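You operate a simulated robot arm through the tools that you are given. There is no shell and no other tool. Be economical: measure what you need, move in short steps, check, and stop when the job is done.

You are at the controls of a simulated two-armed robot. One attempt, no reset.

## Task
Sort the desk's three meters by the To do card, then file it.
Fine: file it under Done; each ran from zero; within the card's limit of its run to the Good tray, else to the Fail tray, upright; leave the rest of the desk alone. Set down upright: small meter.

Only the result counts: the job must be done as asked and must still hold three seconds after the hand-in. Knocking over, shifting, dropping, spilling or breaking anything else fails it.

## Robot
Two 7-joint arms with fingered hands on one trunk, on a base that drives. Base frame: it is fixed to the floor where the robot stands at the start and does not move with it; the origin is under the middle of the robot, x ahead of it, y to its left, z up; the surface under the hand at the start is at about z = 0.85. Lengths are in m, angles in rad, forces in N, time in s.
The left shoulder is at the start at [0.04, 0.146, 1.179], the right one opposite. With the tool pointing down near the work surface each hand reaches from about 0.3 to 0.72 m from the robot's upright axis, wherever it stands, measured 20 degrees to its own side. Places, roughly: Done side of the card holder [0.7, -0.4, 0.9]; main switch [0.7, 0.2, 1.2]. Payload 4 kg a hand.
Tool frame (each hand has its own): the origin (TCP) lies between the finger pads and is the grasp point; the fingertips stand 0.026 m ahead of it; z points along the fingers, y is the line along which they close. The gripper opens to 0.148 m. The gripper's body begins 0.073 m behind the TCP. The gripper is a hand of 3 fingers: y runs from the thumb to the fingers, the wrist lies at [0, 0, -0.224] in the tool frame.
Orientation is that of the tool frame in the base frame, as a unit quaternion [x, y, z, w]. With the fingers straight down and closing along the base's y, the tool's x points along the base's -x, its y along +y and its z along -z.

## Interface
- The arms move only by the tool apply_moves. It takes "left_series", "right_series" or both (then of equal length, played together; a hand with none holds still); each is a list of rows, each a list of 6 numbers: the turn, a rotation vector about the tool's x, y, z in rad, then the shift along the tool's x, y, z in m. In form: [[ax, ay, az, dx, dy, dz], ...]. A call has 1 to 8 rows; each row shifts and turns the commanded pose from where the row before left it, along the tool's axes as they then stand. Rows are played at 5 a second. More than 0.05 m and 0.15 rad between two rows, and nothing of the call is played. Where a pose cannot be reached the arm comes as near as it can. A force on the tool above 40 N (or 10 N above the force at the start of the call, whichever is more), or a blocked arm, ends the call early, and 0.2 s more pass. In this call time passes only in rows, and 0.2 s behind the last. It gives the time, the measured TCP pose, the force on the tool (base axes), the opening and the grip force at its end, in the units of the frame above (readings bear some noise), with the torque about the TCP (base axes, N m) and any sound that the robot's microphone picked up.
- Cameras (640 x 400 px; columns grow to the right, rows downward): "scene" is now at [0.1042, -0.0241, 1.4072]; the picture's right is [-0.28, -0.96, 0.00], its down [-0.56, 0.16, -0.81] and it looks along [0.78, -0.22, -0.59] (base axes); focal length 289 px, centre (320, 200). "left" rides on the left gripper at [-0.068, -0.039, -0.09] in its tool frame; the picture's right is [0.50, -0.87, 0.00], its down [0.66, 0.38, -0.65] and it looks along [0.57, 0.33, 0.76] (tool axes); focal length 222 px, centre (320, 200). "right" rides on the right gripper at [0.067, -0.039, -0.09] in its tool frame; the picture's right is [0.50, 0.87, 0.00], its down [-0.66, 0.38, -0.65] and it looks along [-0.57, 0.33, 0.76] (tool axes); focal length 222 px, centre (320, 200).
- get_image(camera): a new picture of that camera. It takes no simulated time.
- raise_lower(by): slides the trunk up (or, below 0, down) by that many m; the arms and the scene camera ride with it, the base frame stays. It gives what a move gives, with no picture.
- steer(legs): drives the robot by 1 to 6 legs, each [ahead, left, turn to the left] in m, m and rad, along the robot's own axes; the way and the turn of a leg run together, so that a leg with both is an arc; at most 1.5 m and 3.142 rad a leg. The arms and the cameras ride along, it lands a little off, and it stops where it bumps. It gives what a move gives.
- move_fingers(finger1, finger2, thumb_bend, hand): sets how far each is bent, from 0 (flat) to 100 (curled in); at 30 the hand is open as for a grip, at 70 the pads meet at the TCP. One left out holds its place. A second passes; each finger stops where it meets its share of the squeeze, and holds until it gets a number again. It is the only way to open and close the hand. It gives what a move gives, with no picture; readings hold the bend of each and the force on the fingers (four entries, about 0 where the hand has none), thumb and palm.
- turn_head(pan, tilt): turns the head with the scene camera to pan (to the left, within 1.501 rad either way) and tilt (down, from -0.506 to 1.204), counted from straight ahead of the robot. It gives what a move gives.
- measure_at(camera, pixels): for up to 12 pixels [column, row] of the newest picture of that camera ("zoom" is the newest enlarged one), the place [x, y, z] in the base frame of the surface seen there, good to about 0.002 m. It takes no simulated time.
- inspect(camera, box): a new picture of the part [left, top, right, bottom] of that camera's present view, enlarged. It takes no simulated time.
- finish_job(): hands the job in; it is judged then, once.

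Work in short steps. Measure before you move; look again where a grasp or a placing could have gone wrong, and mend it. You have 80 turns and 78 pictures in all, those below and enlarged ones among them. Open the grippers and draw the arms clear of the work before you hand the job in, unless the task says otherwise; then end with one line.

The tools are called after "Emit:" as name(argument=value, ...) on one line, values as JSON. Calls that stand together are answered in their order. apply_moves: Moves the arms, as the interface text tells. Its arguments: {"type":"object","properties":{"left_series":{"type":"array","items":{"type":"array","items":{"type":"number"}}},"right_series":{"type":"array","items":{"type":"array","items":{"type":"number"}}}},"required":[]} The other tools are called the same way: raise_lower (by) slides the trunk up or down; move_fingers (finger1, finger2, thumb_bend, hand) moves the fingers one by one; steer (legs) drives the base; turn_head (pan, tilt) turns the head that bears the scene camera; get_image (camera) takes a picture; measure_at (camera, pixels) gives the place of the surface under pixels of a picture; inspect (camera, box) takes an enlarged picture of a part of a camera's view; finish_job () hands the job in.

At the start:

```text
clock: 0.0
left_tool_pos: [0.4509, 0.0329, 1.0801]
left_tool_rot: [0.0, 1.0, 0.0, 0.0]
left_force: [0.4, -1.0, 0.5]
left_ft_torque: [0.0, 0.01, -0.02]
left_grip_width: 0.1479
left_finger_force: 0.1
left_shape: jaw
left_bend: [30.0, 30.0, 30.0]
left_finger forces: [0.1, 0.1, 0.1, 0.1, 0.0, 0.0]
right_tool_pos: [0.3907, -0.3443, 1.1589]
right_tool_rot: [0.001, 1.0, 0.001, 0.002]
right_force: [-0.5, -0.1, -0.2]
right_ft_torque: [0.04, 0.01, 0.0]
right_grip_width: 0.1477
right_finger_force: 0.1
right_shape: jaw
right_bend: [30.0, 30.0, 30.0]
right_finger forces: [0.1, 0.1, 0.0, 0.0, 0.0, 0.0]
trunk travel left (down, up): [-0.35, 0.156]
robot x, y, heading: [0.0054, -0.0012, 0.001]
head pan, tilt: [-0.279, 0.627]
```

scene: 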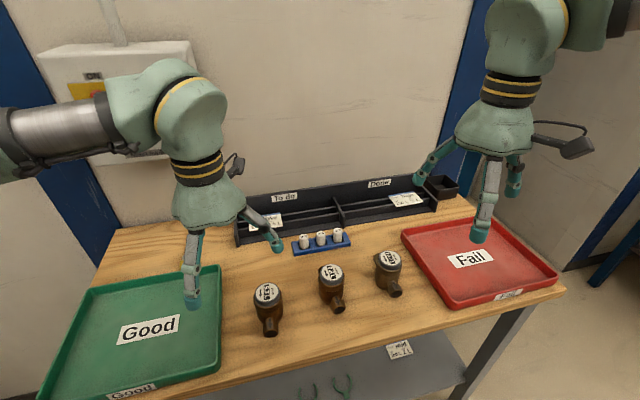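
right: 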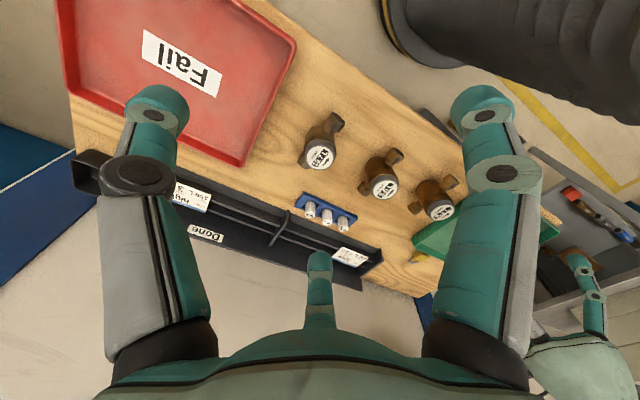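
left: 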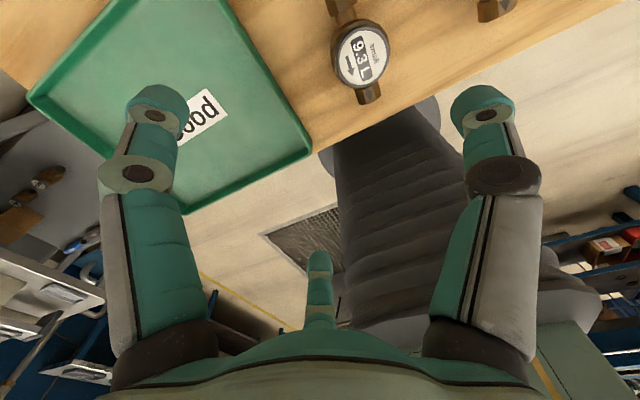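

The scene shows the To do card at about (265,222), one meter at each of (268,305), (331,285) and (389,270), and a card on the shelf at (400,348). I enlarge them to read.

Emit:
inspect(camera="scene", box=[230, 180, 350, 255])

Emit:
inspect(camera="scene", box=[240, 240, 416, 350])

Emit:
inspect(camera="scene", box=[360, 165, 480, 240])

Emit:
inspect(camera="left", box=[300, 0, 460, 100])

```text
5.33 times, centred on (290, 218) of scene
```

zoom: 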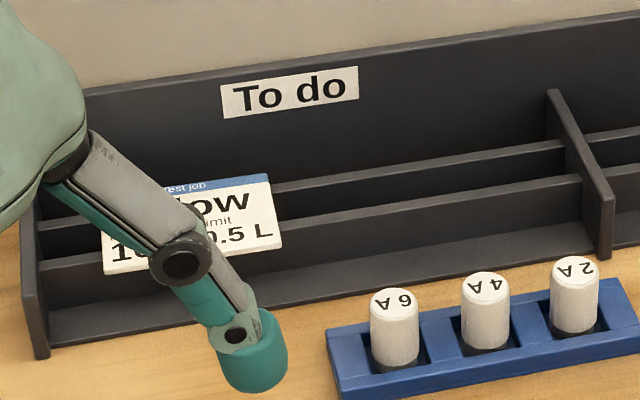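

```text
3.64 times, centred on (328, 295) of scene
```

zoom: 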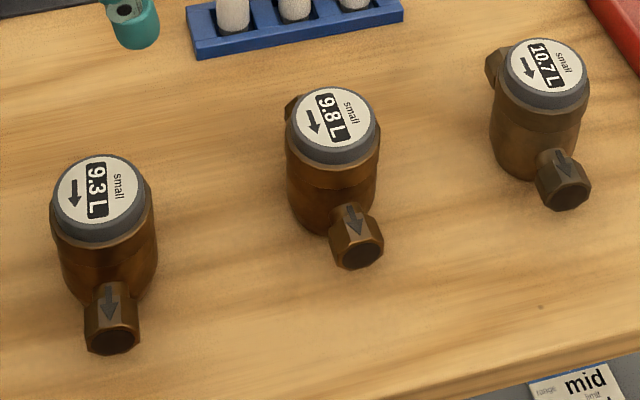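

```text
5.33 times, centred on (420, 202) of scene
```

zoom: 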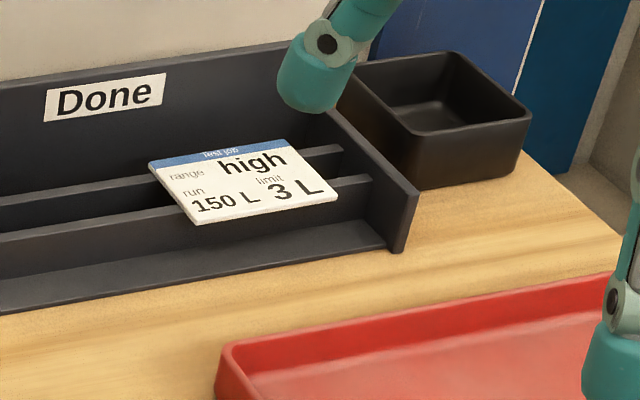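

```text
4.00 times, centred on (380, 50) of left
```

zoom: 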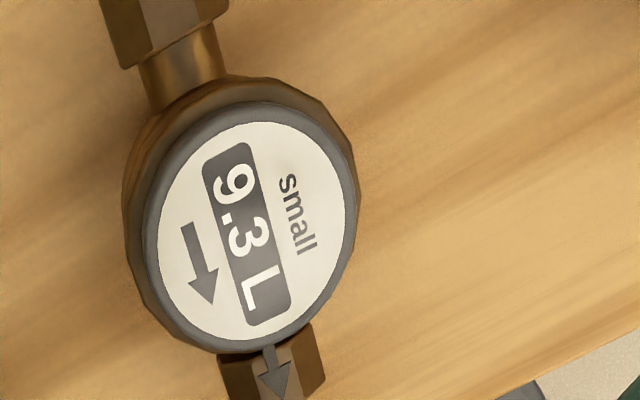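

The To do card is partly hidden by a finger ("low, 1? L, 0.5 L"). I look at it from the right camera at (350,255), and measure the meters.

Emit:
inspect(camera="right", box=[300, 220, 396, 280])

Emit:
inspect(camera="right", box=[280, 100, 472, 220])

Emit:
measure_at(camera="scene", pixels=[[267, 293], [331, 274], [389, 258], [269, 325], [338, 300], [395, 288], [450, 280], [150, 340], [262, 230], [282, 222], [340, 316], [405, 198]])

```text
6.67 times, centred on (348, 250) of right
```

zoom: 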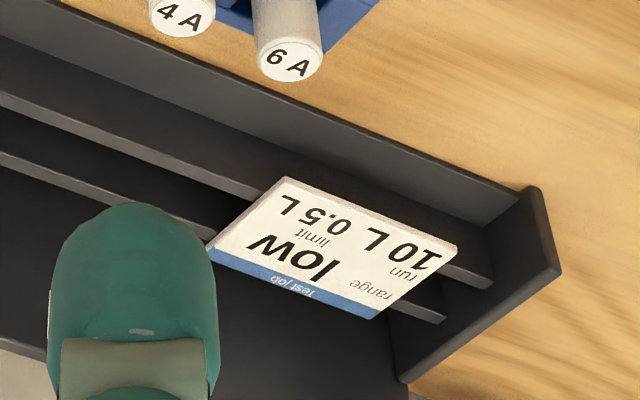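

```text
3.33 times, centred on (376, 160) of right
```

zoom: 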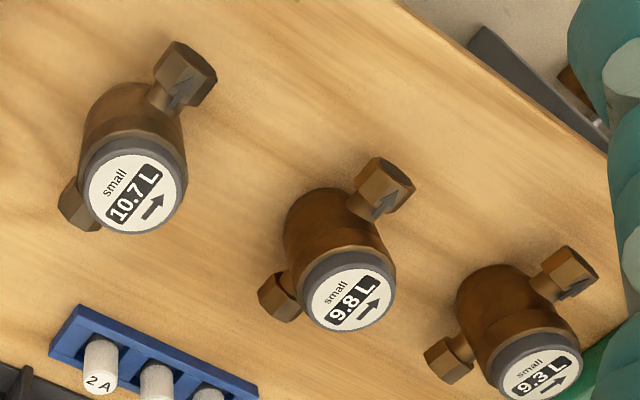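

```text
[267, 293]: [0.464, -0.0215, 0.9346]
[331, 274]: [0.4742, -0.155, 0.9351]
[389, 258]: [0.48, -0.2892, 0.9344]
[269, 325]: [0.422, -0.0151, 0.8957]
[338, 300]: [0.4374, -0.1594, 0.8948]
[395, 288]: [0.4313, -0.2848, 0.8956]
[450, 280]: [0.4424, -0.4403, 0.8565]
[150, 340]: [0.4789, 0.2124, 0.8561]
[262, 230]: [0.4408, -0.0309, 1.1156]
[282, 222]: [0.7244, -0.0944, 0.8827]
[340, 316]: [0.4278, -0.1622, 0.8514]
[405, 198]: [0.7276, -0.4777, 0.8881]
```

The card reads run 10 L, limit 0.5 L, so 9.8 goes to Good and 9.3 and 10.7 go to Fail. I measure the tray rims and floors, the fuses (304,236), (337,230) and the pipe ends for clearance.

Emit:
measure_at(camera="scene", pixels=[[404, 236], [441, 307], [556, 284], [420, 245], [440, 285], [540, 285], [304, 236], [337, 231], [219, 268], [212, 370], [378, 257], [110, 290]])

Emit:
apply_moves(right_series=[[0, 0, 0, -0.03, 0.018, 0.02], [0, 0, 0, -0.03, 0.018, 0.02], [0, 0, 0, -0.027, 0.018, 0.02]])

Emit:
get_image(camera="right")

```text
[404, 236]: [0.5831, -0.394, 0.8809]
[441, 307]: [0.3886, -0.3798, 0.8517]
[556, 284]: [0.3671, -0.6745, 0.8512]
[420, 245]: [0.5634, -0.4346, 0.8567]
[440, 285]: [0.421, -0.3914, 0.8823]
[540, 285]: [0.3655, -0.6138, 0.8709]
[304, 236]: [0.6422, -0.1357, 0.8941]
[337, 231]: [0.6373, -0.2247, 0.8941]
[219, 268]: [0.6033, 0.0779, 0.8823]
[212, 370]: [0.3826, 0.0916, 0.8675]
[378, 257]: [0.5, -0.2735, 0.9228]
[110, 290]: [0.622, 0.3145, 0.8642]
```

```text
clock: 0.8
left_tool_pos: [0.452, 0.0332, 1.0794]
left_tool_rot: [0.0, 1.0, 0.0, 0.0]
left_force: [0.6, -0.3, 0.0]
left_ft_torque: [-0.01, 0.01, -0.02]
left_grip_width: 0.1478
left_finger_force: 0.1
left_shape: jaw
left_bend: [30.0, 30.0, 30.0]
left_finger forces: [0.0, 0.0, 0.0, 0.1, 0.0, 0.0]
right_tool_pos: [0.479, -0.2906, 1.0944]
right_tool_rot: [0.001, 1.0, 0.001, 0.001]
right_force: [0.1, -0.1, -0.4]
right_ft_torque: [0.03, 0.01, 0.01]
right_grip_width: 0.1482
right_finger_force: 0.1
right_shape: jaw
right_bend: [30.0, 30.0, 30.0]
right_finger forces: [0.0, 0.1, 0.0, 0.1, 0.1, 0.1]
trunk travel left (down, up): [-0.35, 0.156]
robot x, y, heading: [-0.0016, 0.0004, 0.0]
head pan, tilt: [-0.279, 0.627]
```

```text
68 pictures are left
```

right: 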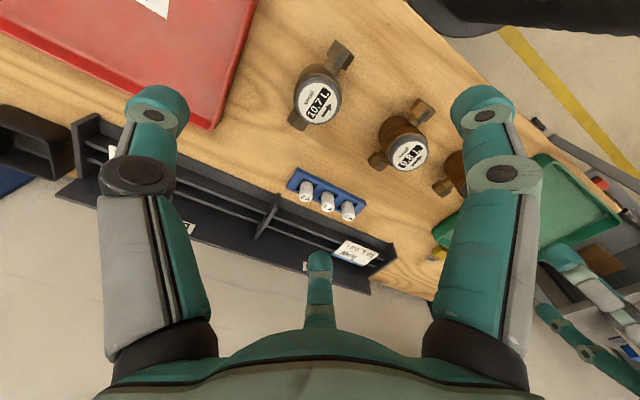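

The cap sits at (317,102), just where the hand's axis falls. I measure the three fingertips to know the closing geometry.

Emit:
measure_at(camera="right", pixels=[[155, 105], [487, 105], [318, 265], [317, 102], [342, 55], [297, 122], [403, 155], [320, 205]])

```text
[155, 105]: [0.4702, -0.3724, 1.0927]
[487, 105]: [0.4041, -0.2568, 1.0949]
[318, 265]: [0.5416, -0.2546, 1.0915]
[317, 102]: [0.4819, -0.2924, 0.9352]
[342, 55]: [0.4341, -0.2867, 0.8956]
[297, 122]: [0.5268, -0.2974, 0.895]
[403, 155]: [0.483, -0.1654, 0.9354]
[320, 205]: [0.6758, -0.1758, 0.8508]
```

Thumb is on -y, the two fingers at ±x/+y, so I grip the upper body above the pipes (pipe top ~0.896). Descend to TCP z≈0.925.

Emit:
apply_moves(right_series=[[0, 0, 0, -0.002, -0.001, 0.042], [0, 0, 0, 0, 0, 0.042], [0, 0, 0, 0, 0, 0.042], [0, 0, 0, 0, 0, 0.042]])

Emit:
get_image(camera="right")

Emit:
get_image(camera="scene")

```text
clock: 1.8
left_tool_pos: [0.4512, 0.0331, 1.0783]
left_tool_rot: [0.0, 1.0, 0.0, -0.001]
left_force: [0.1, -0.1, 0.0]
left_ft_torque: [0.0, 0.0, 0.02]
left_grip_width: 0.1478
left_finger_force: 0.1
left_shape: jaw
left_bend: [30.0, 30.0, 30.0]
left_finger forces: [0.0, 0.1, 0.0, 0.0, 0.0, 0.1]
right_tool_pos: [0.4793, -0.2901, 0.9271]
right_tool_rot: [0.0, 1.0, 0.001, 0.0]
right_force: [-0.5, 0.1, 0.2]
right_ft_torque: [-0.03, 0.02, 0.01]
right_grip_width: 0.1477
right_finger_force: 0.1
right_shape: jaw
right_bend: [30.0, 30.0, 30.0]
right_finger forces: [0.2, 0.0, 0.0, 0.1, 0.2, 0.1]
trunk travel left (down, up): [-0.35, 0.156]
robot x, y, heading: [0.0018, -0.0025, 0.002]
head pan, tilt: [-0.279, 0.627]
```

```text
67 pictures are left
```

right: 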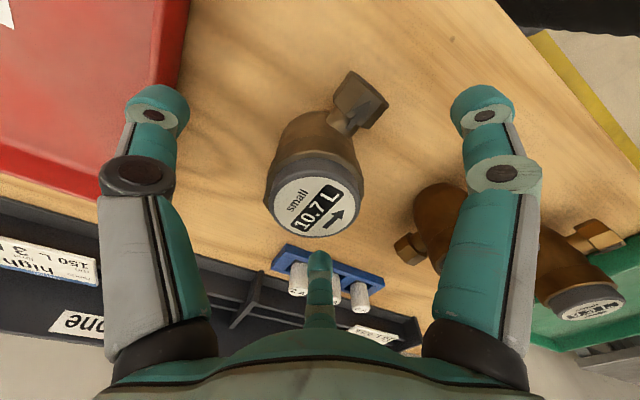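

```text
66 pictures are left
```

scene: 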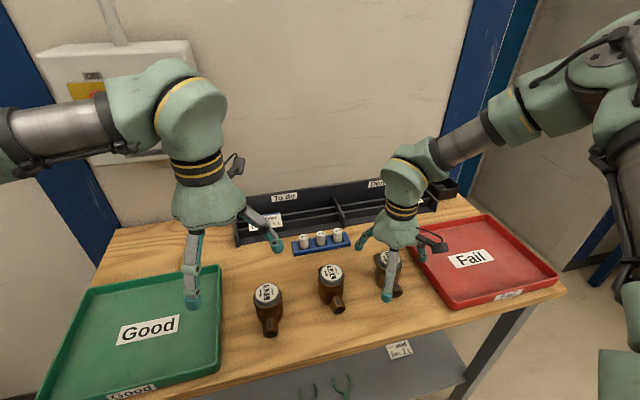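

The cap is centred between the three fingers at (316,195). Close all the fingers together.

Emit:
move_fingers(hand="right", finger1=65, finger2=65, thumb_bend=65)

Emit:
get_image(camera="right")

```text
clock: 2.8
left_tool_pos: [0.4503, 0.0329, 1.0788]
left_tool_rot: [0.001, 1.0, 0.0, 0.0]
left_force: [-0.1, -0.1, -0.4]
left_ft_torque: [-0.02, -0.01, 0.03]
left_grip_width: 0.1477
left_finger_force: 0.1
left_shape: jaw
left_bend: [30.0, 30.0, 30.0]
left_finger forces: [0.0, 0.1, 0.0, 0.0, 0.1, 0.0]
right_tool_pos: [0.4799, -0.2907, 0.9278]
right_tool_rot: [0.0, 1.0, 0.002, 0.002]
right_force: [-0.7, -1.3, -0.1]
right_ft_torque: [-0.04, 0.03, -0.01]
right_grip_width: 0.0406
right_finger_force: 13.1
right_shape: fingers
right_bend: [57.0, 55.0, 58.0]
right_finger forces: [6.7, 8.5, 0.0, 0.0, 10.8, 0.0]
trunk travel left (down, up): [-0.35, 0.156]
robot x, y, heading: [0.0014, 0.0035, -0.0]
head pan, tilt: [-0.279, 0.627]
```

```text
65 pictures are left
```

right: 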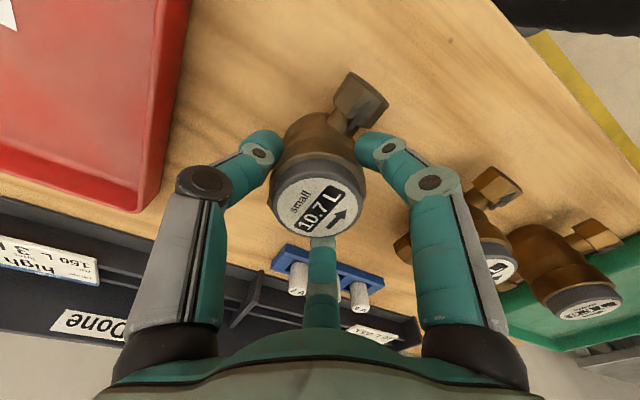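

All three fingers hold (6.7/8.5/10.8 N). Lift by 0.08 m and check.

Emit:
apply_moves(right_series=[[0, 0, 0, 0, 0, -0.02], [0, 0, 0, 0, 0, -0.03], [0, 0, 0, 0, 0, -0.03], [0, 0, 0, 0.005, -0.02, 0], [0, 0, 0, 0.01, -0.04, 0], [0, 0, 0, 0.01, -0.045, 0], [0, 0, 0, 0.005, -0.045, 0]])

Emit:
get_image(camera="right")

```text
clock: 4.4
left_tool_pos: [0.4493, 0.0321, 1.0794]
left_tool_rot: [0.0, 1.0, 0.001, 0.0]
left_force: [0.1, 0.2, 0.4]
left_ft_torque: [-0.01, 0.02, 0.01]
left_grip_width: 0.1479
left_finger_force: 0.2
left_shape: jaw
left_bend: [30.0, 30.0, 30.0]
left_finger forces: [0.0, 0.0, 0.0, 0.1, 0.0, 0.1]
right_tool_pos: [0.451, -0.4438, 1.0074]
right_tool_rot: [-0.001, 1.0, 0.001, 0.0]
right_force: [0.4, -0.1, -4.1]
right_ft_torque: [0.0, 0.01, -0.01]
right_grip_width: 0.0402
right_finger_force: 12.8
right_shape: fingers
right_bend: [57.0, 55.0, 58.0]
right_finger forces: [6.7, 8.6, 0.0, 0.0, 10.1, 0.0]
trunk travel left (down, up): [-0.35, 0.156]
robot x, y, heading: [0.0022, -0.0009, -0.0]
head pan, tilt: [-0.279, 0.627]
```

```text
64 pictures are left
```

right: 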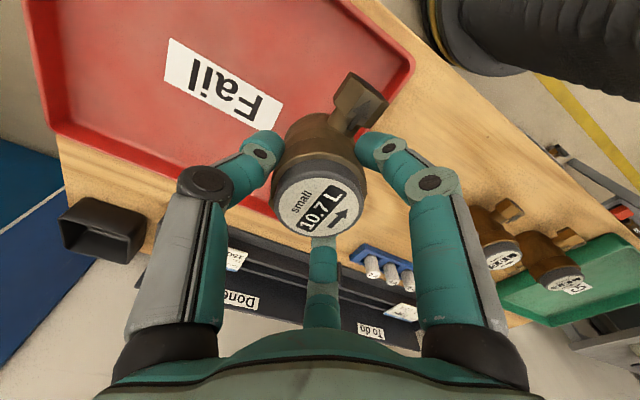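

The meter hangs firmly (4 N). I measure the tray's floor and rims here before lowering.

Emit:
measure_at(camera="right", pixels=[[150, 80], [230, 15], [300, 60], [60, 125], [35, 20], [400, 75], [120, 40], [215, 190], [412, 60]])

Emit:
apply_moves(right_series=[[0, 0, 0, 0, -0.04, 0], [0, 0, 0, 0, -0.04, 0], [0, 0, 0, 0, -0.04, 0], [0, 0, 0, 0, -0.035, 0]])

Emit:
get_image(camera="right")

```text
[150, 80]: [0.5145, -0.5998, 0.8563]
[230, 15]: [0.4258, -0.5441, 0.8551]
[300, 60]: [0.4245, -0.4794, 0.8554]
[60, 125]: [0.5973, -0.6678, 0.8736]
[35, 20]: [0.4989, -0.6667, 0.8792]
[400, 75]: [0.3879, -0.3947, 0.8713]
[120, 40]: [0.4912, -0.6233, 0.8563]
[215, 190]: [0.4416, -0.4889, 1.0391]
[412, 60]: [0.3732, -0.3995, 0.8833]
```

```text
clock: 5.4
left_tool_pos: [0.451, 0.0322, 1.0789]
left_tool_rot: [0.0, 1.0, 0.001, -0.001]
left_force: [1.1, 0.0, 1.0]
left_ft_torque: [-0.01, -0.01, -0.02]
left_grip_width: 0.1481
left_finger_force: 0.1
left_shape: jaw
left_bend: [30.0, 30.0, 30.0]
left_finger forces: [0.1, 0.0, 0.1, 0.1, 0.1, 0.0]
right_tool_pos: [0.4505, -0.5977, 1.0094]
right_tool_rot: [0.0, 1.0, 0.001, 0.0]
right_force: [-0.7, 0.4, -4.4]
right_ft_torque: [0.01, 0.04, -0.01]
right_grip_width: 0.0402
right_finger_force: 12.8
right_shape: fingers
right_bend: [57.0, 55.0, 58.0]
right_finger forces: [6.6, 8.5, 0.0, 0.0, 10.0, 0.1]
trunk travel left (down, up): [-0.35, 0.156]
robot x, y, heading: [0.0005, 0.0007, 0.001]
head pan, tilt: [-0.279, 0.627]
```

```text
63 pictures are left
```

right: 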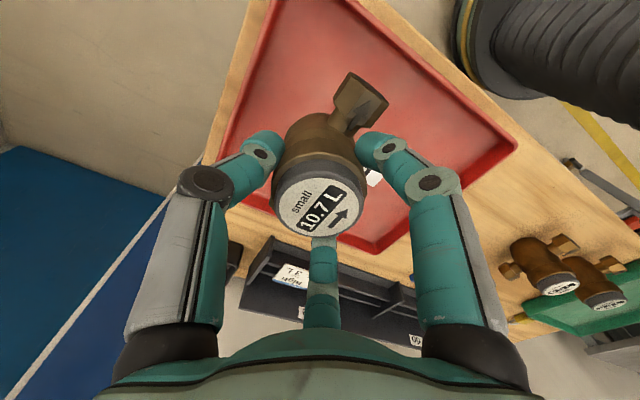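

Move 0.025 forward to centre in the tray (x 0.375–0.59) and lower to just above the floor.

Emit:
apply_moves(right_series=[[0, 0, 0, -0.025, 0, 0], [0, 0, 0, 0, 0, 0.03], [0, 0, 0, 0, 0, 0.03], [0, 0, 0, 0, 0, 0.012], [0, 0, 0, 0, 0, 0.003], [0, 0, 0, 0, 0, 0.002]])

```text
clock: 6.8
left_tool_pos: [0.4497, 0.0333, 1.0795]
left_tool_rot: [-0.001, 1.0, 0.0, -0.001]
left_force: [0.2, -1.5, 0.5]
left_ft_torque: [-0.02, 0.03, -0.01]
left_grip_width: 0.1478
left_finger_force: 0.0
left_shape: jaw
left_bend: [30.0, 30.0, 30.0]
left_finger forces: [0.0, 0.0, 0.0, 0.0, 0.1, 0.1]
right_tool_pos: [0.475, -0.5976, 0.9342]
right_tool_rot: [0.0, 1.0, 0.0, 0.0]
right_force: [0.2, -0.6, -1.3]
right_ft_torque: [-0.01, 0.03, 0.01]
right_grip_width: 0.0399
right_finger_force: 13.0
right_shape: fingers
right_bend: [57.0, 55.0, 58.0]
right_finger forces: [6.6, 8.4, 0.0, 0.0, 10.4, 0.1]
trunk travel left (down, up): [-0.35, 0.156]
robot x, y, heading: [-0.0019, -0.0009, -0.004]
head pan, tilt: [-0.279, 0.627]
```

The force fell from -4.4 to -1.3 N, so the meter rests on the floor. Open the fingers and back up.

Emit:
move_fingers(hand="right", finger1=35, finger2=35, thumb_bend=35)

Emit:
apply_moves(right_series=[[0, 0, 0, 0, 0, -0.03], [0, 0, 0, 0, 0, -0.045], [0, 0, 0, 0, 0, -0.045]])

Emit:
get_image(camera="right")

```text
clock: 7.8
left_tool_pos: [0.4499, 0.0336, 1.0791]
left_tool_rot: [0.0, 1.0, 0.001, 0.0]
left_force: [-0.6, -0.2, 0.4]
left_ft_torque: [0.03, 0.02, 0.01]
left_grip_width: 0.1478
left_finger_force: 0.1
left_shape: jaw
left_bend: [30.0, 30.0, 30.0]
left_finger forces: [0.0, 0.1, 0.1, 0.0, 0.0, 0.0]
right_tool_pos: [0.4755, -0.5951, 0.9332]
right_tool_rot: [0.0, 1.0, 0.0, 0.001]
right_force: [-0.6, 0.4, 0.0]
right_ft_torque: [0.03, -0.01, 0.0]
right_grip_width: 0.1105
right_finger_force: 0.1
right_shape: fingers
right_bend: [35.0, 35.0, 35.0]
right_finger forces: [0.1, 0.0, 0.0, 0.1, 0.0, 0.0]
trunk travel left (down, up): [-0.35, 0.156]
robot x, y, heading: [-0.0018, 0.0023, 0.0]
head pan, tilt: [-0.279, 0.627]
```

```text
clock: 8.6
left_tool_pos: [0.4499, 0.0351, 1.0791]
left_tool_rot: [0.0, 1.0, -0.001, 0.0]
left_force: [0.0, 1.4, 0.7]
left_ft_torque: [0.02, -0.03, 0.0]
left_grip_width: 0.1478
left_finger_force: 0.1
left_shape: jaw
left_bend: [30.0, 30.0, 30.0]
left_finger forces: [0.0, 0.0, 0.1, 0.0, 0.0, 0.0]
right_tool_pos: [0.4745, -0.5978, 1.055]
right_tool_rot: [0.0, 1.0, 0.0, 0.001]
right_force: [-0.1, 0.5, -0.5]
right_ft_torque: [-0.03, 0.0, 0.0]
right_grip_width: 0.1109
right_finger_force: 0.1
right_shape: fingers
right_bend: [35.0, 35.0, 35.0]
right_finger forces: [0.1, 0.0, 0.0, 0.0, 0.0, 0.0]
trunk travel left (down, up): [-0.35, 0.156]
robot x, y, heading: [-0.0009, -0.0001, 0.003]
head pan, tilt: [-0.279, 0.627]
```

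```text
62 pictures are left
```

right: 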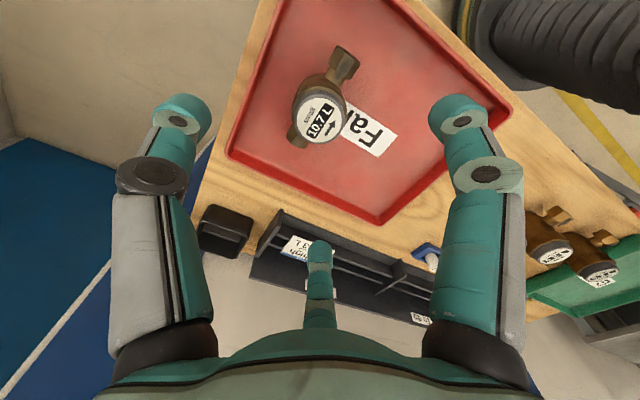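

10.7 L stands upright in the Fail tray. Now the left hand goes over the 9.8 L meter at about (0.475,-0.157).

Emit:
apply_moves(left_series=[[0, 0, 0, -0.005, -0.04, 0], [0, 0, 0, -0.005, -0.04, 0], [0, 0, 0, -0.005, -0.04, 0], [0, 0, 0, -0.005, -0.04, 0], [0, 0, 0, -0.005, -0.032, 0.02]])

Emit:
get_image(camera="left")

```text
clock: 9.8
left_tool_pos: [0.4739, -0.1612, 1.0599]
left_tool_rot: [-0.001, 1.0, 0.0, 0.0]
left_force: [0.4, 0.8, 0.8]
left_ft_torque: [0.02, 0.0, -0.03]
left_grip_width: 0.1477
left_finger_force: 0.2
left_shape: jaw
left_bend: [30.0, 30.0, 30.0]
left_finger forces: [0.1, 0.0, 0.1, 0.0, 0.1, 0.0]
right_tool_pos: [0.477, -0.5987, 1.0542]
right_tool_rot: [0.0, 1.0, 0.0, 0.0]
right_force: [-0.3, -0.2, 0.1]
right_ft_torque: [0.0, -0.01, 0.0]
right_grip_width: 0.111
right_finger_force: 0.0
right_shape: fingers
right_bend: [35.0, 35.0, 35.0]
right_finger forces: [0.1, 0.0, 0.0, 0.0, 0.1, 0.0]
trunk travel left (down, up): [-0.35, 0.156]
robot x, y, heading: [0.0011, 0.0006, 0.003]
head pan, tilt: [-0.279, 0.627]
```

```text
61 pictures are left
```

left: 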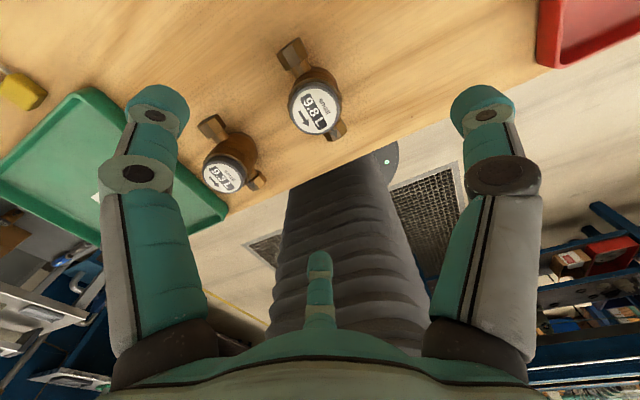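

The cap is at (314,108); I measure it, the 9.3 L cap (224,174), and the fingertips.

Emit:
measure_at(camera="left", pixels=[[314, 108], [224, 174], [293, 54], [337, 132], [155, 103], [487, 103], [318, 265], [212, 128]])

```text
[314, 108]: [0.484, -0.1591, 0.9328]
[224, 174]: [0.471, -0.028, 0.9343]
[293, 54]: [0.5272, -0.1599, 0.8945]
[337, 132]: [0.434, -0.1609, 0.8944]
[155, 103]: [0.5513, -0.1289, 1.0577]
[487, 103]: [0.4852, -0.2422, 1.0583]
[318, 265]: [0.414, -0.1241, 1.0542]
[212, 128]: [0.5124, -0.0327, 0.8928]
```

Centre is about (0.479,-0.159). Shift 5 mm ahead and descend to z≈0.927.

Emit:
apply_moves(left_series=[[0, 0, 0, -0.005, 0.002, 0.033], [0, 0, 0, 0, 0, 0.05], [0, 0, 0, 0, 0, 0.05]])

Emit:
get_image(camera="left")

```text
clock: 10.6
left_tool_pos: [0.48, -0.1577, 0.9275]
left_tool_rot: [0.0, 1.0, 0.0, -0.001]
left_force: [-0.3, -0.7, 0.6]
left_ft_torque: [-0.02, 0.02, 0.0]
left_grip_width: 0.1477
left_finger_force: 0.0
left_shape: jaw
left_bend: [30.0, 30.0, 30.0]
left_finger forces: [0.1, 0.0, 0.0, 0.0, 0.0, 0.1]
right_tool_pos: [0.4757, -0.5974, 1.0532]
right_tool_rot: [0.0, 1.0, 0.0, 0.0]
right_force: [0.7, -0.5, 0.4]
right_ft_torque: [0.03, -0.02, 0.04]
right_grip_width: 0.111
right_finger_force: 0.1
right_shape: fingers
right_bend: [35.0, 35.0, 35.0]
right_finger forces: [0.0, 0.1, 0.0, 0.1, 0.0, 0.0]
trunk travel left (down, up): [-0.35, 0.156]
robot x, y, heading: [-0.0003, -0.0014, -0.004]
head pan, tilt: [-0.279, 0.627]
```

```text
60 pictures are left
```

left: 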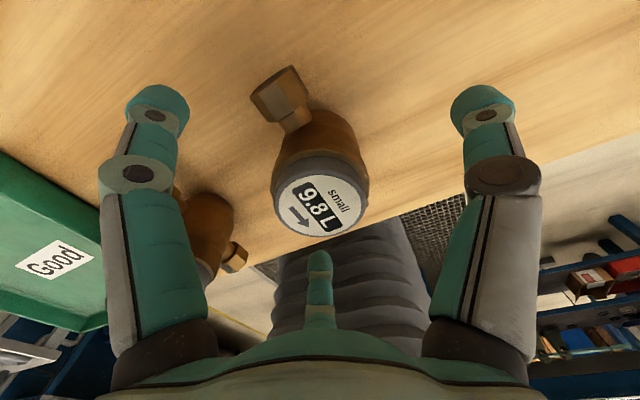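

The cap is centred at (320,195). Close.

Emit:
move_fingers(hand="left", finger1=65, finger2=65, thumb_bend=65)

Emit:
apply_moves(left_series=[[0, 0, 0, 0, 0, -0.02], [0, 0, 0, 0, 0, -0.04], [0, 0, 0, 0, 0, -0.04], [0, 0, 0, 0, 0, -0.04]])

Emit:
get_image(camera="left")

```text
clock: 11.6
left_tool_pos: [0.4796, -0.157, 0.9277]
left_tool_rot: [0.0, 1.0, 0.0, 0.0]
left_force: [-0.1, -1.2, -0.7]
left_ft_torque: [-0.06, -0.01, -0.01]
left_grip_width: 0.0426
left_finger_force: 12.7
left_shape: fingers
left_bend: [56.0, 56.0, 59.0]
left_finger forces: [7.8, 7.7, 0.0, 0.0, 10.0, 0.0]
right_tool_pos: [0.4759, -0.598, 1.0536]
right_tool_rot: [0.0, 1.0, 0.001, 0.001]
right_force: [0.0, -0.1, 0.2]
right_ft_torque: [-0.01, -0.02, 0.04]
right_grip_width: 0.1108
right_finger_force: 0.0
right_shape: fingers
right_bend: [35.0, 35.0, 35.0]
right_finger forces: [0.0, 0.1, 0.0, 0.0, 0.0, 0.0]
trunk travel left (down, up): [-0.35, 0.156]
robot x, y, heading: [-0.0026, 0.0008, -0.003]
head pan, tilt: [-0.279, 0.627]
```

```text
clock: 12.6
left_tool_pos: [0.4807, -0.1569, 1.0682]
left_tool_rot: [0.001, 1.0, 0.0, -0.001]
left_force: [0.2, 0.0, -3.5]
left_ft_torque: [-0.04, 0.03, 0.04]
left_grip_width: 0.0429
left_finger_force: 12.6
left_shape: fingers
left_bend: [56.0, 56.0, 59.0]
left_finger forces: [8.1, 7.5, 0.1, 0.1, 9.3, 0.0]
right_tool_pos: [0.4758, -0.5995, 1.053]
right_tool_rot: [0.0, 1.0, 0.002, 0.001]
right_force: [-0.3, 1.0, 0.3]
right_ft_torque: [-0.02, 0.01, 0.01]
right_grip_width: 0.1109
right_finger_force: 0.1
right_shape: fingers
right_bend: [35.0, 35.0, 35.0]
right_finger forces: [0.0, 0.0, 0.1, 0.0, 0.1, 0.0]
trunk travel left (down, up): [-0.35, 0.156]
robot x, y, heading: [0.0019, -0.0006, -0.001]
head pan, tilt: [-0.279, 0.627]
```

```text
59 pictures are left
```

left: 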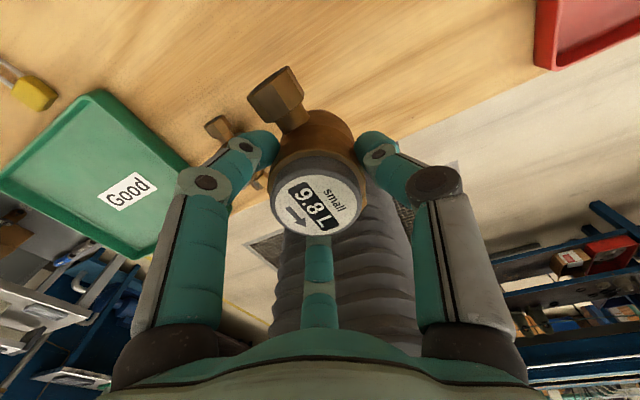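

Held, and the bottom (0.99) clears the 9.3 L meter (0.935). Carry it to the Good tray around (0.48, 0.2).

Emit:
apply_moves(left_series=[[0, 0, 0, 0, 0.03, 0], [0, 0, 0, 0, 0.045, 0], [0, 0, 0, 0, 0.05, 0], [0, 0, 0, 0, 0.05, 0], [0, 0, 0, 0, 0.05, 0], [0, 0, 0, 0, 0.05, 0], [0, 0, 0, 0, 0.05, 0], [0, 0, 0, 0, 0.035, 0]])

Emit:
get_image(camera="left")

Emit:
get_image(camera="scene")

```text
clock: 14.4
left_tool_pos: [0.4786, 0.2041, 1.0667]
left_tool_rot: [0.0, 1.0, -0.001, -0.002]
left_force: [0.0, -0.3, -4.2]
left_ft_torque: [0.01, -0.01, 0.0]
left_grip_width: 0.0428
left_finger_force: 12.6
left_shape: fingers
left_bend: [56.0, 56.0, 59.0]
left_finger forces: [8.1, 7.7, 0.0, 0.0, 9.3, 0.0]
right_tool_pos: [0.4756, -0.5965, 1.0549]
right_tool_rot: [0.001, 1.0, 0.0, 0.001]
right_force: [0.3, 0.6, -0.7]
right_ft_torque: [-0.01, 0.0, 0.01]
right_grip_width: 0.1108
right_finger_force: 0.1
right_shape: fingers
right_bend: [35.0, 35.0, 35.0]
right_finger forces: [0.1, 0.0, 0.0, 0.0, 0.0, 0.0]
trunk travel left (down, up): [-0.35, 0.156]
robot x, y, heading: [0.0006, 0.0012, 0.005]
head pan, tilt: [-0.279, 0.627]
```

```text
58 pictures are left
```

left: 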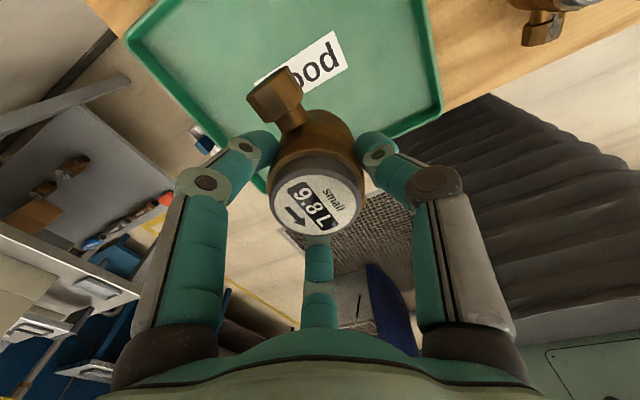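

```text
57 pictures are left
```

scene: 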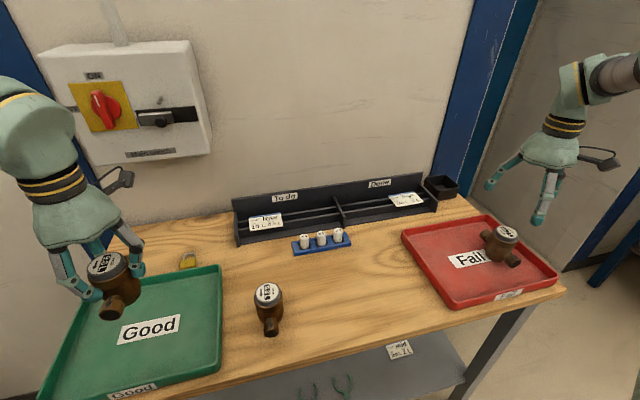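

Within the tray's inner area. Lower to contact at z≈0.933.

Emit:
apply_moves(left_series=[[0, 0, 0, 0, 0, 0.04], [0, 0, 0, 0, 0, 0.04], [0, 0, 0, 0, 0, 0.04], [0, 0, 0, 0, 0, 0.01], [0, 0, 0, 0, 0, 0.003], [0, 0, 0, 0, 0, 0.002]])

```text
clock: 15.8
left_tool_pos: [0.4804, 0.203, 0.932]
left_tool_rot: [-0.001, 1.0, 0.0, 0.0]
left_force: [0.4, 0.9, 1.6]
left_ft_torque: [0.07, 0.01, -0.02]
left_grip_width: 0.0427
left_finger_force: 12.9
left_shape: fingers
left_bend: [56.0, 56.0, 59.0]
left_finger forces: [8.5, 8.1, 0.1, 0.1, 9.5, 0.0]
right_tool_pos: [0.4749, -0.5977, 1.0546]
right_tool_rot: [0.0, 1.0, 0.0, 0.001]
right_force: [-0.7, 0.0, 0.7]
right_ft_torque: [0.03, 0.01, 0.01]
right_grip_width: 0.1109
right_finger_force: 0.0
right_shape: fingers
right_bend: [35.0, 35.0, 35.0]
right_finger forces: [0.0, 0.0, 0.1, 0.0, 0.0, 0.0]
trunk travel left (down, up): [-0.35, 0.156]
robot x, y, heading: [-0.0002, -0.0015, -0.0]
head pan, tilt: [-0.279, 0.627]
```

Contact felt (force rose to +1.6 N). Open and withdraw upward.

Emit:
move_fingers(hand="left", finger1=35, finger2=35, thumb_bend=35)

Emit:
apply_moves(left_series=[[0, 0, 0, 0, 0, -0.03], [0, 0, 0, 0, 0, -0.045], [0, 0, 0, 0, 0, -0.045], [0, 0, 0, 0, 0.03, -0.04], [0, 0, 0, 0, 0.04, -0.02]], right_series=[[0, 0, 0, 0, 0.04, 0], [0, 0, 0, 0, 0.05, 0], [0, 0, 0, 0, 0.05, 0], [0, 0, 0, 0, 0.05, 0], [0, 0, 0, 0, 0.05, 0]])

Emit:
apply_moves(right_series=[[0, 0, 0, 0, 0.05, 0], [0, 0, 0, 0, 0.05, 0], [0, 0, 0, 0, 0.05, 0], [0, 0, 0, 0, 0.05, 0], [0, 0, 0, 0.005, 0.05, 0], [0, 0, 0, 0.003, 0.05, 0], [0, 0, 0, 0, 0.035, 0]])

Emit:
get_image(camera="right")

Emit:
get_image(camera="left")

```text
clock: 16.8
left_tool_pos: [0.4802, 0.2033, 0.9315]
left_tool_rot: [0.0, 1.0, 0.0, 0.0]
left_force: [0.1, 0.0, -0.2]
left_ft_torque: [0.0, -0.01, 0.0]
left_grip_width: 0.1108
left_finger_force: 0.0
left_shape: fingers
left_bend: [35.0, 35.0, 35.0]
left_finger forces: [0.1, 0.0, 0.0, 0.1, 0.0, 0.1]
right_tool_pos: [0.4755, -0.5974, 1.054]
right_tool_rot: [-0.001, 1.0, 0.0, 0.001]
right_force: [0.2, -0.5, -0.2]
right_ft_torque: [-0.01, 0.01, 0.0]
right_grip_width: 0.1111
right_finger_force: 0.1
right_shape: fingers
right_bend: [35.0, 35.0, 35.0]
right_finger forces: [0.0, 0.1, 0.1, 0.0, 0.0, 0.0]
trunk travel left (down, up): [-0.35, 0.156]
robot x, y, heading: [0.0031, -0.004, 0.003]
head pan, tilt: [-0.279, 0.627]
```

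```text
clock: 18.0
left_tool_pos: [0.4785, 0.2761, 1.1103]
left_tool_rot: [0.0, 1.0, -0.002, 0.0]
left_force: [0.5, -0.2, 0.7]
left_ft_torque: [0.02, 0.0, -0.02]
left_grip_width: 0.1112
left_finger_force: 0.0
left_shape: fingers
left_bend: [35.0, 35.0, 35.0]
left_finger forces: [0.0, 0.0, 0.0, 0.0, 0.0, 0.0]
right_tool_pos: [0.4744, -0.3553, 1.0563]
right_tool_rot: [-0.001, 1.0, 0.0, 0.001]
right_force: [0.1, 0.6, -0.4]
right_ft_torque: [-0.05, 0.02, -0.02]
right_grip_width: 0.1107
right_finger_force: 0.0
right_shape: fingers
right_bend: [35.0, 35.0, 35.0]
right_finger forces: [0.0, 0.0, 0.0, 0.0, 0.1, 0.0]
trunk travel left (down, up): [-0.35, 0.156]
robot x, y, heading: [-0.0025, 0.0026, -0.003]
head pan, tilt: [-0.279, 0.627]
```

```text
refused: row 5 steps farther than a row can; nothing moved
```

```text
56 pictures are left
```

right: 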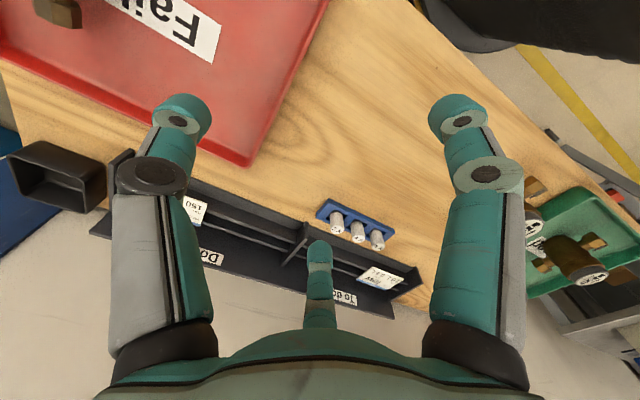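

```text
55 pictures are left
```

left: 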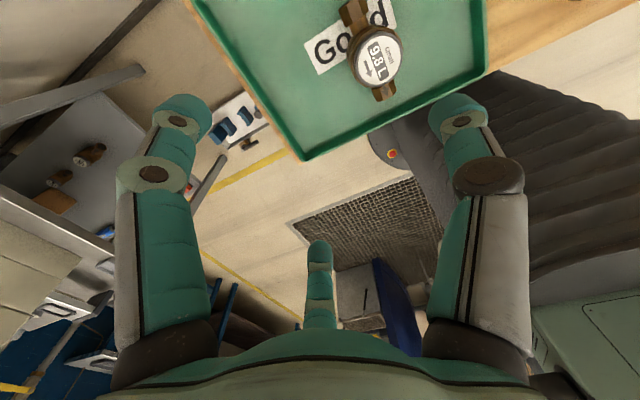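

9.8 L stands upright in the Good tray. The right hand continues to above the 9.3 L meter near (0.467,-0.023).

Emit:
apply_moves(right_series=[[0, 0, 0, 0, 0.048, 0], [0, 0, 0, 0, 0.048, 0], [0, 0, 0, 0, 0.048, 0], [0, 0, 0, 0, 0.048, 0], [0, 0, 0, 0.004, 0.048, 0], [0, 0, 0, 0.003, 0.048, 0], [0, 0, 0, 0, 0.044, 0]])

Emit:
get_image(camera="right")

```text
clock: 19.6
left_tool_pos: [0.4801, 0.2747, 1.1094]
left_tool_rot: [0.0, 1.0, 0.0, -0.001]
left_force: [0.9, -0.2, -0.1]
left_ft_torque: [0.02, 0.02, -0.03]
left_grip_width: 0.1109
left_finger_force: 0.2
left_shape: fingers
left_bend: [35.0, 35.0, 35.0]
left_finger forces: [0.0, 0.0, 0.0, 0.1, 0.0, 0.0]
right_tool_pos: [0.4495, -0.1359, 1.0565]
right_tool_rot: [0.001, 1.0, 0.001, 0.0]
right_force: [-0.5, 0.0, -0.1]
right_ft_torque: [0.0, 0.02, -0.02]
right_grip_width: 0.1107
right_finger_force: 0.0
right_shape: fingers
right_bend: [35.0, 35.0, 35.0]
right_finger forces: [0.0, 0.0, 0.0, 0.0, 0.1, 0.1]
right hand out of reach, approached as far as the arm can: row 5, 6, 7
trunk travel left (down, up): [-0.35, 0.156]
robot x, y, heading: [0.0, -0.0026, -0.001]
head pan, tilt: [-0.279, 0.627]
```

```text
54 pictures are left
```

right: 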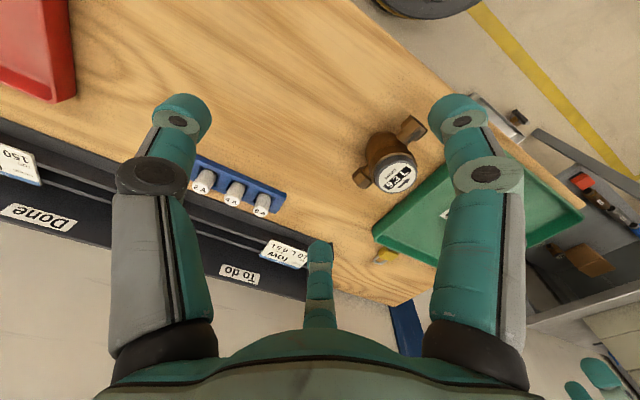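

The right arm cannot cross that far. I drive the base 0.13 m to the left (hands are well above the desk; tips ≥1.03), both arms riding along.

Emit:
steer(legs=[[0, 0.13, 0]])

Emit:
get_image(camera="right")

Emit:
get_image(camera="scene")

```text
clock: 20.9
left_tool_pos: [0.4796, 0.3999, 1.1115]
left_tool_rot: [0.001, 1.0, 0.001, 0.0]
left_force: [0.1, 0.3, 0.9]
left_ft_torque: [0.04, 0.01, 0.02]
left_grip_width: 0.1108
left_finger_force: 0.0
left_shape: fingers
left_bend: [35.0, 35.0, 35.0]
left_finger forces: [0.0, 0.0, 0.1, 0.1, 0.1, 0.1]
right_tool_pos: [0.4483, -0.0095, 1.0576]
right_tool_rot: [0.001, 1.0, 0.002, 0.002]
right_force: [0.7, -0.7, -0.4]
right_ft_torque: [0.01, -0.01, 0.01]
right_grip_width: 0.1106
right_finger_force: 0.2
right_shape: fingers
right_bend: [35.0, 35.0, 35.0]
right_finger forces: [0.0, 0.0, 0.0, 0.1, 0.0, 0.0]
trunk travel left (down, up): [-0.35, 0.156]
robot x, y, heading: [-0.0022, 0.1293, -0.001]
head pan, tilt: [-0.279, 0.627]
```

```text
53 pictures are left
```

right: 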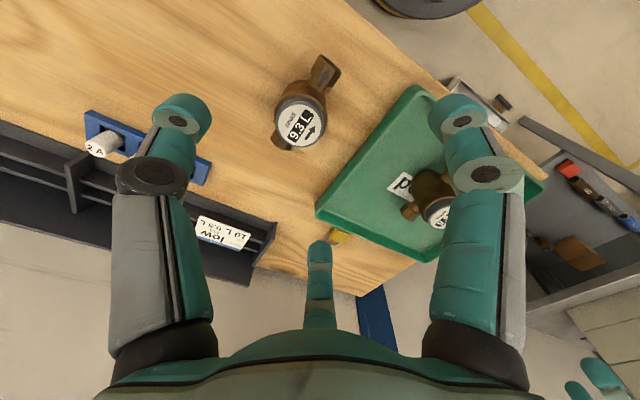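

```text
52 pictures are left
```

scene: 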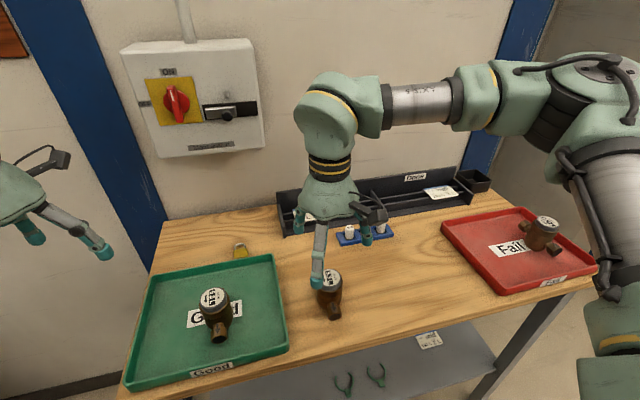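

Reach is fine now. Measure the 9.3 L cap (302,122) and pipe ends.

Emit:
measure_at(camera="right", pixels=[[302, 122], [325, 72], [282, 143]])

Emit:
apply_moves(right_series=[[0, 0, 0, -0.01, -0.007, 0.01], [0, 0, 0, -0.01, -0.006, 0.01]])

Emit:
get_image(camera="right")

```text
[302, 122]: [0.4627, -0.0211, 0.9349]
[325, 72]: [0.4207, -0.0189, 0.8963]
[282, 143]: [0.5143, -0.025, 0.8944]
```

```text
clock: 21.5
left_tool_pos: [0.4798, 0.4013, 1.1106]
left_tool_rot: [0.001, 1.0, 0.0, 0.0]
left_force: [0.0, 0.0, 0.3]
left_ft_torque: [0.0, 0.01, -0.02]
left_grip_width: 0.1109
left_finger_force: 0.0
left_shape: fingers
left_bend: [35.0, 35.0, 35.0]
left_finger forces: [0.1, 0.1, 0.0, 0.0, 0.0, 0.0]
right_tool_pos: [0.4689, -0.0224, 1.0365]
right_tool_rot: [0.001, 1.0, 0.001, 0.001]
right_force: [-0.2, -0.6, 0.6]
right_ft_torque: [0.0, -0.01, -0.02]
right_grip_width: 0.1108
right_finger_force: 0.2
right_shape: fingers
right_bend: [35.0, 35.0, 35.0]
right_finger forces: [0.0, 0.0, 0.0, 0.0, 0.0, 0.0]
trunk travel left (down, up): [-0.35, 0.156]
robot x, y, heading: [-0.0014, 0.1289, -0.002]
head pan, tilt: [-0.279, 0.627]
```

```text
51 pictures are left
```

right: 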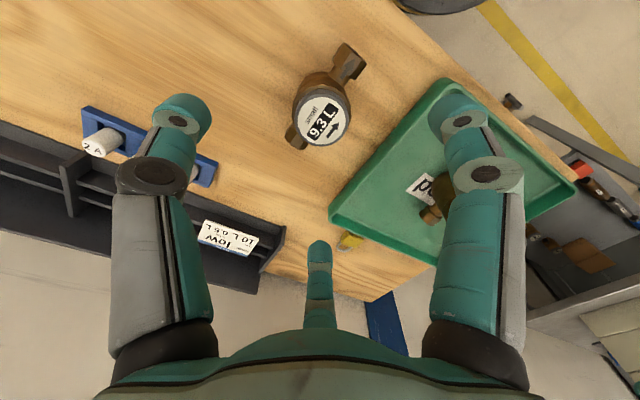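

Aligned over the cap. Descend 0.109 m.

Emit:
apply_moves(right_series=[[0, 0, 0, 0.002, 0, 0.04], [0, 0, 0, 0, 0, 0.04], [0, 0, 0, 0, 0, 0.029]])

Emit:
get_image(camera="right")

```text
clock: 22.3
left_tool_pos: [0.4809, 0.4005, 1.1111]
left_tool_rot: [0.001, 1.0, -0.001, 0.0]
left_force: [0.7, 0.0, 0.2]
left_ft_torque: [0.0, -0.02, 0.03]
left_grip_width: 0.1109
left_finger_force: 0.0
left_shape: fingers
left_bend: [35.0, 35.0, 35.0]
left_finger forces: [0.0, 0.1, 0.0, 0.0, 0.0, 0.1]
right_tool_pos: [0.4514, -0.0455, 0.939]
right_tool_rot: [0.002, 1.0, 0.002, 0.001]
right_force: [0.5, 1.0, -0.6]
right_ft_torque: [0.0, 0.03, 0.0]
right_grip_width: 0.1107
right_finger_force: 0.0
right_shape: fingers
right_bend: [35.0, 35.0, 35.0]
right_finger forces: [0.0, 0.0, 0.0, 0.0, 0.1, 0.0]
right hand out of reach, approached as far as the arm can: row 1, 2, 3
trunk travel left (down, up): [-0.35, 0.156]
robot x, y, heading: [-0.0013, 0.1291, -0.002]
head pan, tilt: [-0.279, 0.627]
```

```text
50 pictures are left
```

right: 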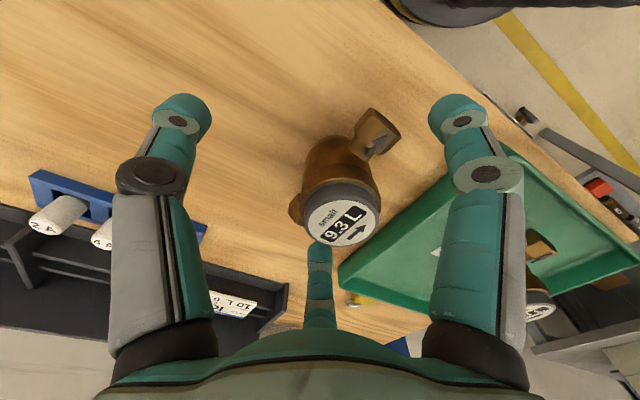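

Lower down the reach ends short; the meter is untouched. I rise straight up again, then drive 0.1 m more to the left.

Emit:
apply_moves(right_series=[[0, 0, 0, 0, -0.002, -0.04], [0, 0, 0, 0, 0, -0.04], [0, 0, 0, 0, 0, -0.03]])

Emit:
steer(legs=[[0, 0.1, 0]])

Emit:
get_image(camera="right")

```text
clock: 23.1
left_tool_pos: [0.4791, 0.4016, 1.1104]
left_tool_rot: [0.001, 1.0, -0.001, 0.0]
left_force: [-0.4, 1.1, 0.2]
left_ft_torque: [0.05, -0.01, 0.07]
left_grip_width: 0.111
left_finger_force: 0.0
left_shape: fingers
left_bend: [35.0, 35.0, 35.0]
left_finger forces: [0.0, 0.0, 0.1, 0.1, 0.0, 0.1]
right_tool_pos: [0.4529, -0.0488, 1.0511]
right_tool_rot: [0.001, 1.0, 0.001, 0.002]
right_force: [-0.5, -0.5, -1.1]
right_ft_torque: [0.01, 0.01, -0.02]
right_grip_width: 0.1107
right_finger_force: 0.0
right_shape: fingers
right_bend: [35.0, 35.0, 35.0]
right_finger forces: [0.0, 0.0, 0.0, 0.1, 0.0, 0.0]
trunk travel left (down, up): [-0.35, 0.156]
robot x, y, heading: [0.0017, 0.1275, 0.002]
head pan, tilt: [-0.279, 0.627]
```

```text
clock: 24.2
left_tool_pos: [0.4797, 0.4961, 1.1114]
left_tool_rot: [0.001, 1.0, 0.001, 0.0]
left_force: [-0.5, 0.2, 0.1]
left_ft_torque: [0.0, 0.01, 0.02]
left_grip_width: 0.1108
left_finger_force: 0.0
left_shape: fingers
left_bend: [35.0, 35.0, 35.0]
left_finger forces: [0.0, 0.0, 0.0, 0.1, 0.0, 0.0]
right_tool_pos: [0.4534, 0.0472, 1.0489]
right_tool_rot: [0.001, 1.0, 0.002, 0.001]
right_force: [0.0, 0.0, 1.1]
right_ft_torque: [-0.01, -0.02, -0.02]
right_grip_width: 0.1108
right_finger_force: 0.1
right_shape: fingers
right_bend: [35.0, 35.0, 35.0]
right_finger forces: [0.1, 0.0, 0.1, 0.0, 0.0, 0.0]
trunk travel left (down, up): [-0.35, 0.156]
robot x, y, heading: [0.0028, 0.221, -0.003]
head pan, tilt: [-0.279, 0.627]
```

```text
49 pictures are left
```

right: 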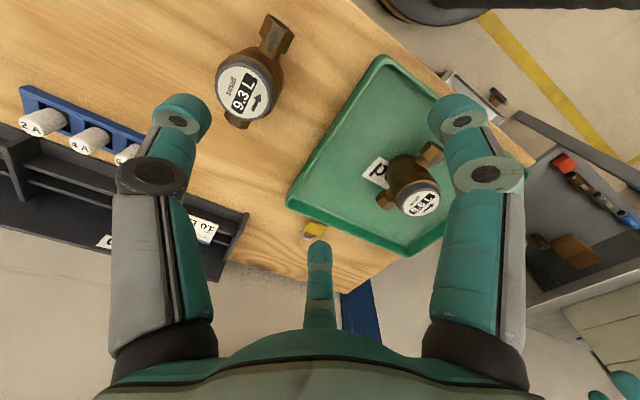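

Shift to (0.467,-0.022) above the meter, then descend part way and check.

Emit:
apply_moves(right_series=[[0, 0, 0, -0.007, -0.035, 0], [0, 0, 0, -0.007, -0.034, 0], [0, 0, 0, 0, 0, 0.035]])

Emit:
get_image(camera="right")

```text
clock: 25.0
left_tool_pos: [0.4814, 0.5006, 1.1106]
left_tool_rot: [0.001, 1.0, -0.001, -0.001]
left_force: [-0.6, 0.9, -0.7]
left_ft_torque: [0.0, -0.01, 0.02]
left_grip_width: 0.1111
left_finger_force: 0.2
left_shape: fingers
left_bend: [35.0, 35.0, 35.0]
left_finger forces: [0.0, 0.1, 0.0, 0.1, 0.1, 0.1]
right_tool_pos: [0.4666, -0.02, 1.0142]
right_tool_rot: [0.001, 1.0, 0.001, 0.001]
right_force: [0.1, 0.6, 0.7]
right_ft_torque: [-0.02, 0.01, 0.0]
right_grip_width: 0.1108
right_finger_force: 0.0
right_shape: fingers
right_bend: [35.0, 35.0, 35.0]
right_finger forces: [0.1, 0.0, 0.0, 0.1, 0.1, 0.0]
trunk travel left (down, up): [-0.35, 0.156]
robot x, y, heading: [0.0024, 0.225, -0.002]
head pan, tilt: [-0.279, 0.627]
```

```text
48 pictures are left
```

right: 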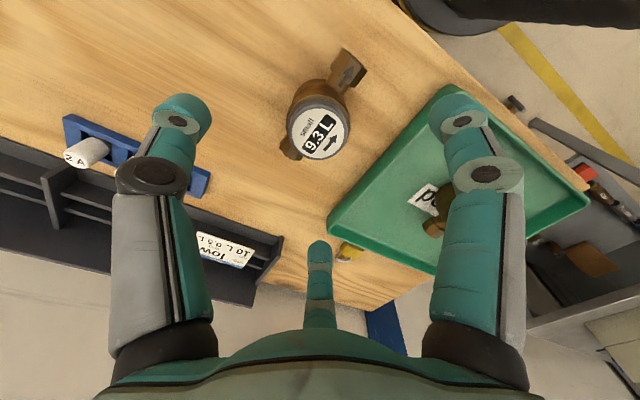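

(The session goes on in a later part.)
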